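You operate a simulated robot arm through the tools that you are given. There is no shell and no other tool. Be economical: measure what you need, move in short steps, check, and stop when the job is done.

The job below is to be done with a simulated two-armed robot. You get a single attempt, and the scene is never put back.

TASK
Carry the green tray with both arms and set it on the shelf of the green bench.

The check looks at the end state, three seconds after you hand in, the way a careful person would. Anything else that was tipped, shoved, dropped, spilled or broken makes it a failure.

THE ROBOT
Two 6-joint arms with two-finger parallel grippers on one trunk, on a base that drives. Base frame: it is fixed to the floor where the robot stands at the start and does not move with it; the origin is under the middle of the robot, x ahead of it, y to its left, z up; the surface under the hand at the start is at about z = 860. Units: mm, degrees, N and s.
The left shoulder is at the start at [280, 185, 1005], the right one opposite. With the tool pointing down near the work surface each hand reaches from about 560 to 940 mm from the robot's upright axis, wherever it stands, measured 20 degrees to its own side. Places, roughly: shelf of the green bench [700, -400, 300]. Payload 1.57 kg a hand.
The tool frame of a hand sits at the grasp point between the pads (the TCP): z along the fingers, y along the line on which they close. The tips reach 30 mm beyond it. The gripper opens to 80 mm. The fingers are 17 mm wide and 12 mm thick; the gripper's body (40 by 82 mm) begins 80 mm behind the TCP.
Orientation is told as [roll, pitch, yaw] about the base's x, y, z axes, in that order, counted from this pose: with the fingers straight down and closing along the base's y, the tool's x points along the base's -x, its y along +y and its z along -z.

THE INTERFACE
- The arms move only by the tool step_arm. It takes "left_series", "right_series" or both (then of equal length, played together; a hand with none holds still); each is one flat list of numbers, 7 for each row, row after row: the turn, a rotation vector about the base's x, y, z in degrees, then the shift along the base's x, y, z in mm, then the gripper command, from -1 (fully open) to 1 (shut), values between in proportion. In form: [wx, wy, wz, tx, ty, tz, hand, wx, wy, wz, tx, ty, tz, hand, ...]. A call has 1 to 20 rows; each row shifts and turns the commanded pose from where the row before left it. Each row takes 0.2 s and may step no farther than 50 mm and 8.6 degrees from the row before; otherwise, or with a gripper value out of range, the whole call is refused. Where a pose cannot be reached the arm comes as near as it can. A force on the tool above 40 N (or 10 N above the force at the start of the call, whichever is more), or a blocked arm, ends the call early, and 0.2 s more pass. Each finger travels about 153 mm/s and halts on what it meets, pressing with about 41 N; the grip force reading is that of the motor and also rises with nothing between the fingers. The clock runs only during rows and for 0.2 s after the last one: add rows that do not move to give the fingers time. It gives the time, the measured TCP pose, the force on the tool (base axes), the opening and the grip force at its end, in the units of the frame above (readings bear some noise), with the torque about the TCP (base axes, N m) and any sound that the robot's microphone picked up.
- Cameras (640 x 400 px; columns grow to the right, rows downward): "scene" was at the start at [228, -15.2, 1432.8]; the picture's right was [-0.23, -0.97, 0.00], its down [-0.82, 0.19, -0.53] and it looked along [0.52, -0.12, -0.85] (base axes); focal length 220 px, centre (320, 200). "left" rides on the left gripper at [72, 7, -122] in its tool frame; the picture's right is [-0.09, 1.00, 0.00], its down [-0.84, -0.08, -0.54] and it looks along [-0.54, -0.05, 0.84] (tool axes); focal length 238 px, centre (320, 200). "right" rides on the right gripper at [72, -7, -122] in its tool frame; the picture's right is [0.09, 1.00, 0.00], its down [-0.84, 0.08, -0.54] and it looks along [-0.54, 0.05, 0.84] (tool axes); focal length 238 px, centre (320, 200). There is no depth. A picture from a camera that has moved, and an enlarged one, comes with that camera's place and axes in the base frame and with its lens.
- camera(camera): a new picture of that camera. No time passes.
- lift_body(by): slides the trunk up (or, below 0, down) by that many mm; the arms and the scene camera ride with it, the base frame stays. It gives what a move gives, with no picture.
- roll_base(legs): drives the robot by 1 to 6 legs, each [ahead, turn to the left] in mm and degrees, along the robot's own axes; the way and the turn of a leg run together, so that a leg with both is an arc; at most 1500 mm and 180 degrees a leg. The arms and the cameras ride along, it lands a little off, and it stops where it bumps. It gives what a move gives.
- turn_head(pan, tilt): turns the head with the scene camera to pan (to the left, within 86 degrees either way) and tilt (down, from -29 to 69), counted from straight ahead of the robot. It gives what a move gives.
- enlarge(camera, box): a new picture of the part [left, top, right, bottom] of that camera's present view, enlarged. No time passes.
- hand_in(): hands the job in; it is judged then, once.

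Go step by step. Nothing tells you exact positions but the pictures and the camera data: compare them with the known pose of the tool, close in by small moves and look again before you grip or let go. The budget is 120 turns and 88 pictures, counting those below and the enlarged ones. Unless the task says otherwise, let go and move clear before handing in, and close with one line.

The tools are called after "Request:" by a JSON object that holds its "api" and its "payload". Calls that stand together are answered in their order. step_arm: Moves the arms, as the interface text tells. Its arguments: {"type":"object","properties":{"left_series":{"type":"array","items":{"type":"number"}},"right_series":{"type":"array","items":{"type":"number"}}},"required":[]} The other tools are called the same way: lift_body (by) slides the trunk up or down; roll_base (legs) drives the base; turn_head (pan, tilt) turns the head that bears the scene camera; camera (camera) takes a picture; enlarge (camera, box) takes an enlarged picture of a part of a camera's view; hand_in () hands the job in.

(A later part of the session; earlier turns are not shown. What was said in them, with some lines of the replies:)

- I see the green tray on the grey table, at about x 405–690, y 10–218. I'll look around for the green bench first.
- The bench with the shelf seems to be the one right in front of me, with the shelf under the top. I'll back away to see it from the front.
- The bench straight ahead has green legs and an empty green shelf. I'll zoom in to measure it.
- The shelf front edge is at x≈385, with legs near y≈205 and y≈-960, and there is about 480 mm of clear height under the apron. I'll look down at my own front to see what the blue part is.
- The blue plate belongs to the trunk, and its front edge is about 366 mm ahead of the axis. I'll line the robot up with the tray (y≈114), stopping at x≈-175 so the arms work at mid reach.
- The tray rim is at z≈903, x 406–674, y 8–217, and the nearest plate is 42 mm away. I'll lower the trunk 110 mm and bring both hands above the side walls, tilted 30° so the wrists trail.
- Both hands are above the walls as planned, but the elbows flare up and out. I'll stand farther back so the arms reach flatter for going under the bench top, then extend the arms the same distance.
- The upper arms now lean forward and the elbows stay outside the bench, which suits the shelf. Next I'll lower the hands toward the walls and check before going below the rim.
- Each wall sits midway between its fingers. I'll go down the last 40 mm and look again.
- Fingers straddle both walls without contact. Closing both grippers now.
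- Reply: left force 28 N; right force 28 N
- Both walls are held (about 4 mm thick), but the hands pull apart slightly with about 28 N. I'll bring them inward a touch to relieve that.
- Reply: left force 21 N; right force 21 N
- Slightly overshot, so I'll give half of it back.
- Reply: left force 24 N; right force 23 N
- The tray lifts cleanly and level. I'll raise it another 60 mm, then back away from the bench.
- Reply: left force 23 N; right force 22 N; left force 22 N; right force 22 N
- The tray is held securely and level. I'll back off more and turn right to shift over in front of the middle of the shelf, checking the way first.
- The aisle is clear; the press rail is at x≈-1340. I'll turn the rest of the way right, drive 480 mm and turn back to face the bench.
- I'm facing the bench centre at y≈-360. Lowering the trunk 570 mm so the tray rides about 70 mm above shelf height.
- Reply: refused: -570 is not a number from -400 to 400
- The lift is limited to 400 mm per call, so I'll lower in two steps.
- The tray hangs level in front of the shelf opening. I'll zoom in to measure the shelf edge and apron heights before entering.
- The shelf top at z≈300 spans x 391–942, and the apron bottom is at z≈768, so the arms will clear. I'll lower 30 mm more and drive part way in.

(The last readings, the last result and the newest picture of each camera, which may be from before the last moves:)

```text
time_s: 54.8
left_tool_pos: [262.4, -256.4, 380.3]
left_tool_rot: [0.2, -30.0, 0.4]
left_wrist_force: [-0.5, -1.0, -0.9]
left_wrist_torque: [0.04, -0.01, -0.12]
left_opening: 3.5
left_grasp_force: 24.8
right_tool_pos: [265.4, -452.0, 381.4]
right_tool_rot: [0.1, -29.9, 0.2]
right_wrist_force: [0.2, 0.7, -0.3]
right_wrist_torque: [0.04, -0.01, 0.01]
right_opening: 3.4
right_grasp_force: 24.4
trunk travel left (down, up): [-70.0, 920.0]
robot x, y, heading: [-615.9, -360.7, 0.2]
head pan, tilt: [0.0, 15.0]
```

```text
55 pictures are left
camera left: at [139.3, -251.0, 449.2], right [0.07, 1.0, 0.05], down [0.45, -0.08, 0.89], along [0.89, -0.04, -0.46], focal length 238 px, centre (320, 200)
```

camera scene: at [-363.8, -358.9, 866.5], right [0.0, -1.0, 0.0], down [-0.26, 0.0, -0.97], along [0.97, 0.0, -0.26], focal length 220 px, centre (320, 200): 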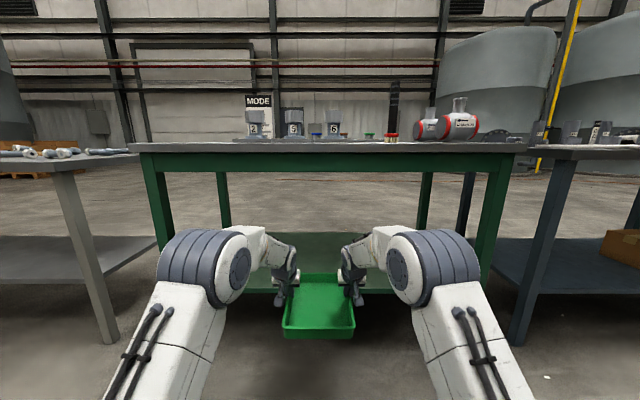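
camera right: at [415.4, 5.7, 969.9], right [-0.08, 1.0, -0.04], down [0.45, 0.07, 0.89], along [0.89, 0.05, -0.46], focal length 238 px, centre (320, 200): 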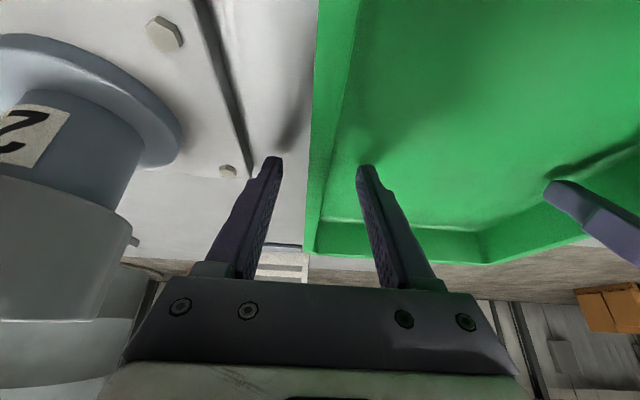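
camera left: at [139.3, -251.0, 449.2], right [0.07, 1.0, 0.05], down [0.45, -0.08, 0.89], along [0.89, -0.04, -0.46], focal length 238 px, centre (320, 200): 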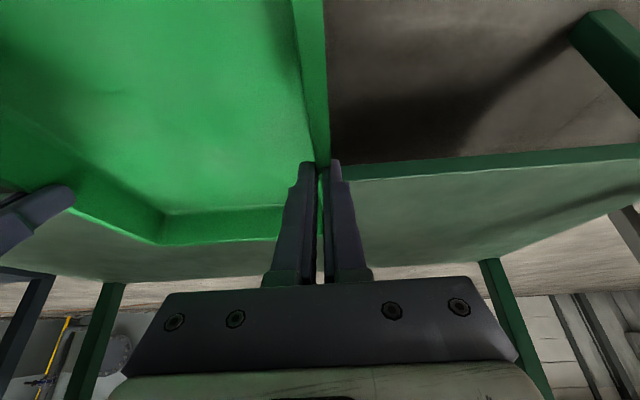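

The tray bottom is about 40 mm above the shelf, with its far edge just reaching it. Driving in another 310 mm.

Request:
{"api": "roll_base", "payload": {"legs": [[312, 0]]}}

Request:
{"api": "camera", "payload": {"camera": "scene"}}

Request:
{"api": "camera", "payload": {"camera": "left"}}

Request:
{"api": "camera", "payload": {"camera": "right"}}

```text
time_s: 56.9
left_tool_pos: [573.0, -256.6, 380.3]
left_tool_rot: [0.2, -30.0, 0.2]
left_wrist_force: [-0.8, -0.6, -1.0]
left_wrist_torque: [0.01, 0.03, -0.13]
left_opening: 3.6
left_grasp_force: 24.4
right_tool_pos: [574.3, -453.6, 380.8]
right_tool_rot: [0.0, -29.9, 0.0]
right_wrist_force: [0.6, 0.2, -0.6]
right_wrist_torque: [0.06, 0.0, -0.02]
right_opening: 3.4
right_grasp_force: 24.9
trunk travel left (down, up): [-70.0, 920.0]
robot x, y, heading: [-305.4, -361.6, 0.2]
head pan, tilt: [0.0, 15.0]
```

```text
54 pictures are left
camera scene: at [-53.7, -358.7, 866.5], right [0.0, -1.0, 0.0], down [-0.26, 0.0, -0.97], along [0.97, 0.0, -0.26], focal length 220 px, centre (320, 200)
```

scene: 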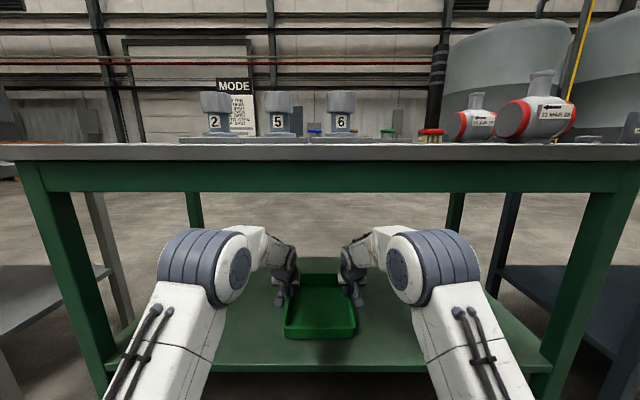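

```text
53 pictures are left
camera left: at [449.6, -251.7, 449.2], right [0.07, 1.0, 0.05], down [0.45, -0.08, 0.89], along [0.89, -0.04, -0.46], focal length 238 px, centre (320, 200)
```

left: 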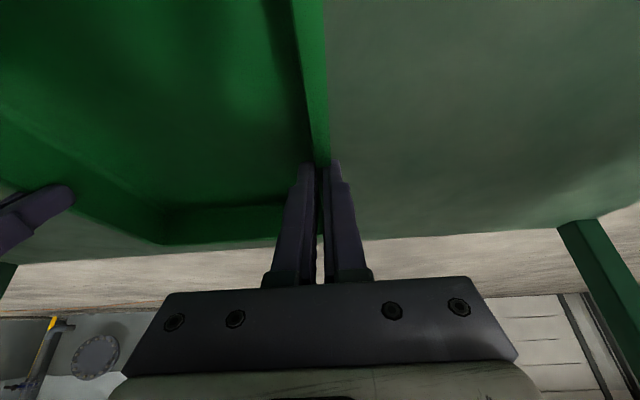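

```text
52 pictures are left
camera right: at [450.9, -460.3, 450.4], right [-0.08, 1.0, -0.04], down [0.45, 0.08, 0.89], along [0.89, 0.05, -0.46], focal length 238 px, centre (320, 200)
```

right: 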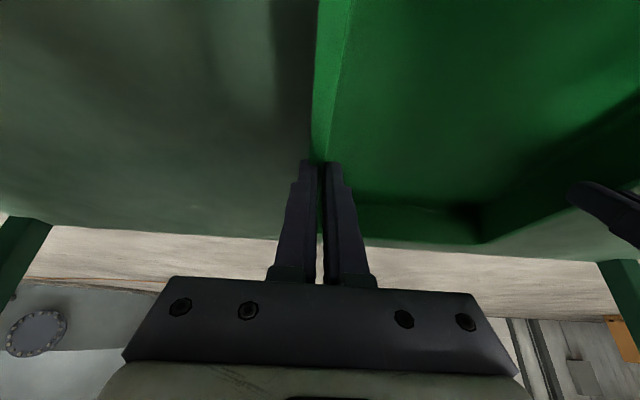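

The tray is over the shelf with room all round. I'll lower 28 mm with the trunk, then the last bit with small arm steps until I feel contact.

Request:
{"api": "lift_body", "payload": {"by": -28}}

Request:
{"api": "step_arm", "payload": {"left_series": [0, 0, 0, 0, 0, -2, 1, 0, 0, 0, 0, 0, -2, 1, 0, 0, 0, 0, 0, -2, 1], "right_series": [0, 0, 0, 0, 0, -2, 1, 0, 0, 0, 0, 0, -2, 1, 0, 0, 0, 0, 0, -2, 1]}}

Request:
{"api": "enlarge", "payload": {"camera": "scene", "box": [240, 250, 400, 370]}}

```text
time_s: 57.6
left_tool_pos: [574.0, -257.2, 357.1]
left_tool_rot: [-0.1, -30.7, 0.2]
left_wrist_force: [3.0, 2.8, 20.4]
left_wrist_torque: [0.04, -0.36, -0.08]
left_opening: 3.7
left_grasp_force: 24.3
right_tool_pos: [576.5, -452.9, 359.5]
right_tool_rot: [0.2, -30.5, 0.0]
right_wrist_force: [7.1, -3.6, 19.7]
right_wrist_torque: [-0.17, -0.39, 0.05]
right_opening: 3.7
right_grasp_force: 24.6
trunk travel left (down, up): [-42.0, 948.0]
robot x, y, heading: [-309.8, -360.2, 0.2]
head pan, tilt: [0.0, 15.0]
```

```text
time_s: 58.4
left_tool_pos: [573.2, -257.2, 349.2]
left_tool_rot: [0.0, -30.3, 0.2]
left_wrist_force: [1.2, 2.8, 21.1]
left_wrist_torque: [-0.05, -0.2, -0.11]
left_opening: 3.5
left_grasp_force: 24.8
right_tool_pos: [575.2, -453.2, 348.5]
right_tool_rot: [0.0, -30.2, -0.1]
right_wrist_force: [-0.4, -4.6, 20.5]
right_wrist_torque: [-0.11, -0.15, 0.03]
right_opening: 3.9
right_grasp_force: 25.2
trunk travel left (down, up): [-42.0, 948.0]
robot x, y, heading: [-308.0, -360.7, -0.0]
head pan, tilt: [0.0, 15.0]
```

```text
3.33 times, centred on (320, 310) of scene
camera zoom: at [-55.0, -358.8, 839.0], right [0.0, -1.0, 0.0], down [-0.26, 0.0, -0.97], along [0.97, 0.0, -0.26], focal length 732 px, centre (320, -167)
```

zoom: 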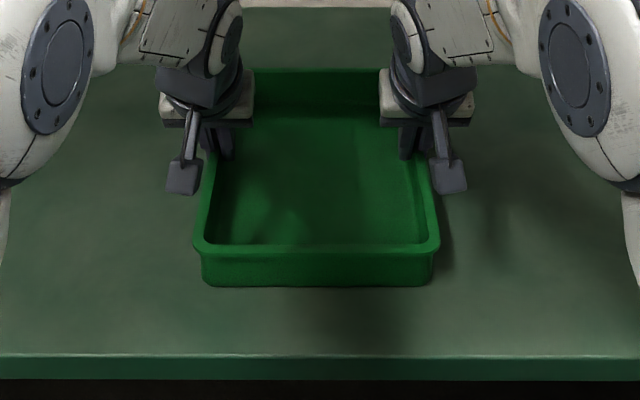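

The tray is down: both hands feel about 20 N upward. I'll ease up slightly to take off the press before opening.

Request:
{"api": "step_arm", "payload": {"left_series": [0, 0, 0, 0, 0, 2, 1, 0, 0, 0, 0, 0, 2, 1, 0, 0, 0, 0, 0, 0, 1], "right_series": [0, 0, 0, 0, 0, 2, 1, 0, 0, 0, 0, 0, 2, 1, 0, 0, 0, 0, 0, 0, 1]}}

Request:
{"api": "camera", "payload": {"camera": "left"}}

Request:
{"api": "camera", "payload": {"camera": "right"}}

```text
time_s: 59.2
left_tool_pos: [572.8, -257.3, 350.0]
left_tool_rot: [0.2, -29.9, 0.3]
left_wrist_force: [1.3, 0.5, 5.3]
left_wrist_torque: [-0.13, -0.73, -0.2]
left_opening: 3.5
left_grasp_force: 24.6
right_tool_pos: [573.7, -452.7, 349.5]
right_tool_rot: [0.0, -29.7, 0.0]
right_wrist_force: [1.8, -1.7, 3.7]
right_wrist_torque: [-0.04, -0.85, 0.01]
right_opening: 3.5
right_grasp_force: 24.7
trunk travel left (down, up): [-42.0, 948.0]
robot x, y, heading: [-309.2, -359.5, 0.2]
head pan, tilt: [0.0, 15.0]
```

```text
50 pictures are left
camera left: at [448.8, -251.8, 418.4], right [0.08, 1.0, 0.05], down [0.46, -0.08, 0.89], along [0.89, -0.04, -0.46], focal length 238 px, centre (320, 200)
```

left: 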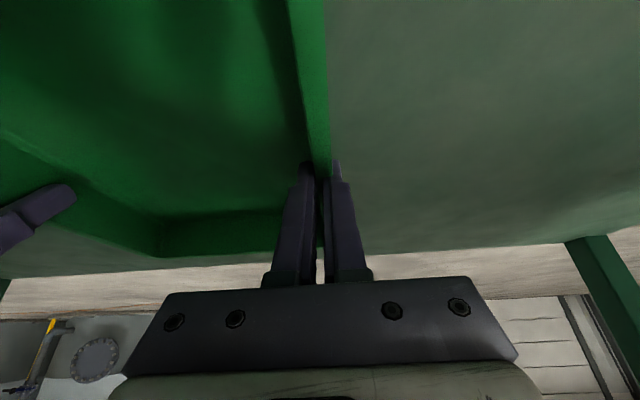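

```text
49 pictures are left
camera right: at [450.2, -460.4, 419.0], right [-0.08, 1.0, -0.04], down [0.46, 0.08, 0.89], along [0.89, 0.05, -0.46], focal length 238 px, centre (320, 200)
```

right: 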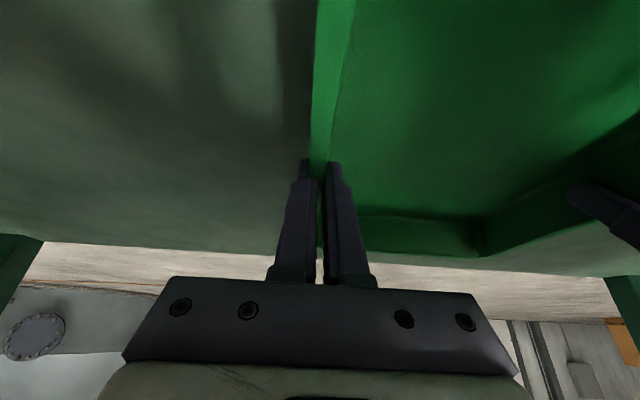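

Load is nearly zero and the tray is resting on the shelf. Opening both grippers gradually.

Request:
{"api": "step_arm", "payload": {"left_series": [0, 0, 0, 0, 0, 0, 0.75, 0, 0, 0, 0, 0, 0, 0.5, 0, 0, 0, 0, 0, 0, 0.2, 0, 0, 0, 0, 0, 0, -0.2, 0, 0, 0, 0, 0, 0, -0.2], "right_series": [0, 0, 0, 0, 0, 0, 0.75, 0, 0, 0, 0, 0, 0, 0.5, 0, 0, 0, 0, 0, 0, 0.2, 0, 0, 0, 0, 0, 0, -0.2, 0, 0, 0, 0, 0, 0, -0.2]}}

Request:
{"api": "enlarge", "payload": {"camera": "scene", "box": [240, 250, 400, 370]}}

Request:
{"api": "camera", "payload": {"camera": "left"}}

Request:
{"api": "camera", "payload": {"camera": "right"}}

```text
time_s: 60.4
left_tool_pos: [572.9, -257.3, 350.6]
left_tool_rot: [0.1, -30.1, 0.1]
left_wrist_force: [-0.6, 0.3, -0.3]
left_wrist_torque: [0.02, 0.01, -0.01]
left_opening: 48.0
left_grasp_force: 0.0
right_tool_pos: [575.5, -453.3, 349.9]
right_tool_rot: [0.1, -30.1, -0.1]
right_wrist_force: [-0.7, -0.5, -0.1]
right_wrist_torque: [-0.04, -0.02, -0.02]
right_opening: 48.0
right_grasp_force: 0.2
trunk travel left (down, up): [-42.0, 948.0]
robot x, y, heading: [-305.3, -357.2, 0.3]
head pan, tilt: [0.0, 15.0]
```

```text
3.33 times, centred on (320, 310) of scene
camera zoom: at [-53.8, -358.7, 838.5], right [0.0, -1.0, 0.0], down [-0.26, 0.0, -0.97], along [0.97, 0.0, -0.26], focal length 732 px, centre (320, -167)
```

zoom: 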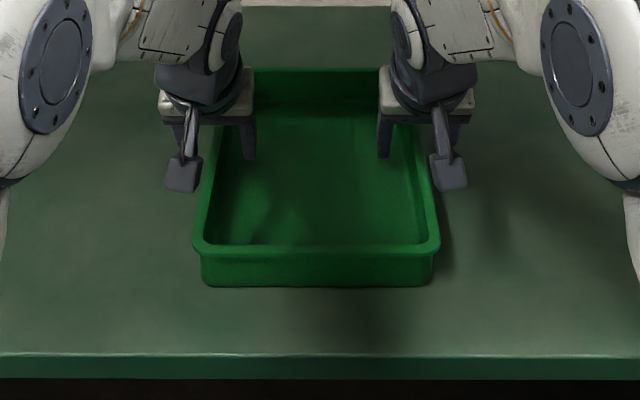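

```text
47 pictures are left
camera left: at [449.4, -251.7, 419.4], right [0.07, 1.0, 0.05], down [0.45, -0.08, 0.89], along [0.89, -0.04, -0.46], focal length 238 px, centre (320, 200)
```

left: 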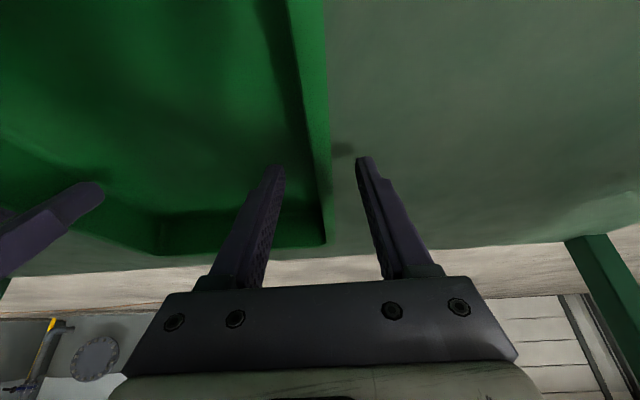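

```text
46 pictures are left
camera right: at [450.9, -460.6, 420.2], right [-0.08, 1.0, -0.04], down [0.45, 0.08, 0.89], along [0.89, 0.05, -0.46], focal length 238 px, centre (320, 200)
```

right: 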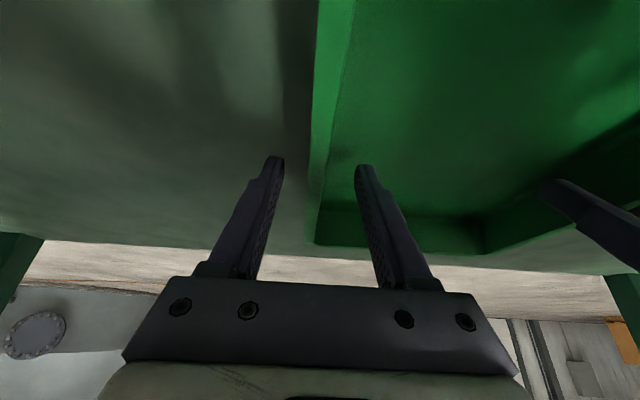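

Both hands are free and the tray sits flat. I'll raise the hands straight out of the tray, then back away.

Request:
{"api": "step_arm", "payload": {"left_series": [0, 0, 0, 0, 0, 10, -0.2, 0, 0, 0, 0, 0, 15, -0.2, 0, 0, 0, 0, 0, 15, -0.2, 0, 0, 0, 0, 0, 20, -0.2, 0, 0, 0, 0, 0, 0, -0.2], "right_series": [0, 0, 0, 0, 0, 10, -0.2, 0, 0, 0, 0, 0, 15, -0.2, 0, 0, 0, 0, 0, 15, -0.2, 0, 0, 0, 0, 0, 20, -0.2, 0, 0, 0, 0, 0, 0, -0.2]}}

Request:
{"api": "camera", "payload": {"camera": "scene"}}

Request:
{"api": "camera", "payload": {"camera": "left"}}

```text
time_s: 61.6
left_tool_pos: [572.5, -257.5, 410.4]
left_tool_rot: [0.3, -30.0, 0.2]
left_wrist_force: [0.6, 0.1, 0.0]
left_wrist_torque: [0.05, 0.01, 0.01]
left_opening: 48.1
left_grasp_force: 0.0
right_tool_pos: [574.6, -453.9, 411.1]
right_tool_rot: [0.1, -30.0, 0.0]
right_wrist_force: [1.0, -0.2, -0.9]
right_wrist_torque: [0.01, -0.02, 0.01]
right_opening: 48.1
right_grasp_force: 0.0
trunk travel left (down, up): [-42.0, 948.0]
robot x, y, heading: [-308.2, -358.7, 0.1]
head pan, tilt: [0.0, 15.0]
```

```text
45 pictures are left
camera scene: at [-53.8, -358.7, 838.5], right [0.0, -1.0, 0.0], down [-0.26, 0.0, -0.97], along [0.97, 0.0, -0.26], focal length 220 px, centre (320, 200)
```

scene: 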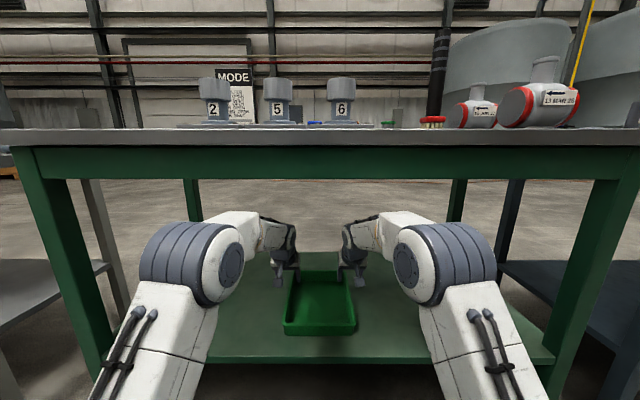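

```text
44 pictures are left
camera left: at [449.0, -252.1, 479.6], right [0.08, 1.0, 0.05], down [0.45, -0.08, 0.89], along [0.89, -0.04, -0.46], focal length 238 px, centre (320, 200)
```

left: 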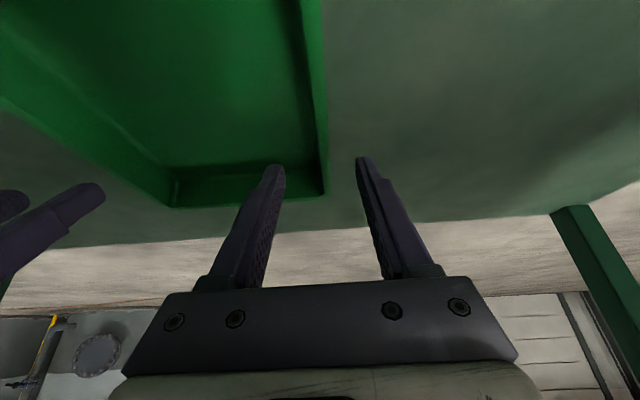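

The hands are above the rim with clearance to the apron. Backing the robot straight out.

Request:
{"api": "roll_base", "payload": {"legs": [[-550, 0]]}}

Request:
{"api": "camera", "payload": {"camera": "scene"}}

Request:
{"api": "enlarge", "payload": {"camera": "scene", "box": [230, 180, 410, 300]}}

```text
time_s: 64.8
left_tool_pos: [21.0, -257.0, 410.8]
left_tool_rot: [0.2, -30.0, 0.3]
left_wrist_force: [-0.6, -0.6, 0.2]
left_wrist_torque: [-0.02, 0.0, 0.01]
left_opening: 47.8
left_grasp_force: 0.0
right_tool_pos: [25.1, -452.7, 410.4]
right_tool_rot: [0.1, -30.0, 0.1]
right_wrist_force: [-0.5, -0.4, -0.7]
right_wrist_torque: [-0.01, 0.02, 0.02]
right_opening: 47.9
right_grasp_force: 0.0
trunk travel left (down, up): [-42.0, 948.0]
robot x, y, heading: [-855.6, -360.0, 0.0]
head pan, tilt: [0.0, 15.0]
```

```text
43 pictures are left
camera scene: at [-604.4, -359.4, 838.5], right [0.0, -1.0, 0.0], down [-0.26, 0.0, -0.97], along [0.97, 0.0, -0.26], focal length 220 px, centre (320, 200)
```

scene: 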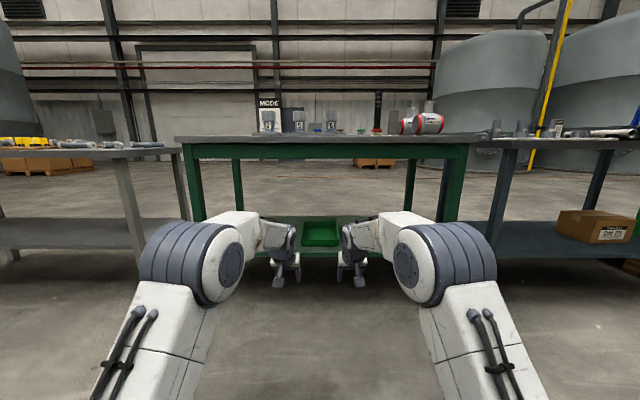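

```text
3.33 times, centred on (320, 240) of scene
camera zoom: at [-604.4, -359.4, 838.5], right [0.0, -1.0, 0.0], down [-0.26, 0.0, -0.97], along [0.97, 0.0, -0.26], focal length 732 px, centre (320, 67)
```

zoom: 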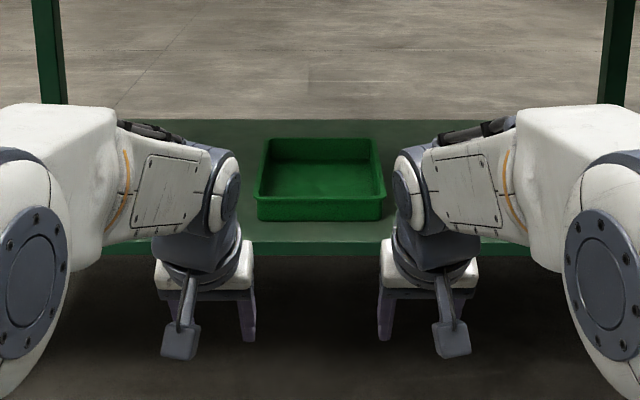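

The tray stands flat on the green bench's shelf, the hands are clear and nothing else has been disturbed. Handing in.

Request:
{"api": "hand_in", "payload": {}}

```text
The job is handed in.
```

The green tray is on the shelf of the green bench, set down level with both arms; both hands are clear, and I saw nothing else disturbed.
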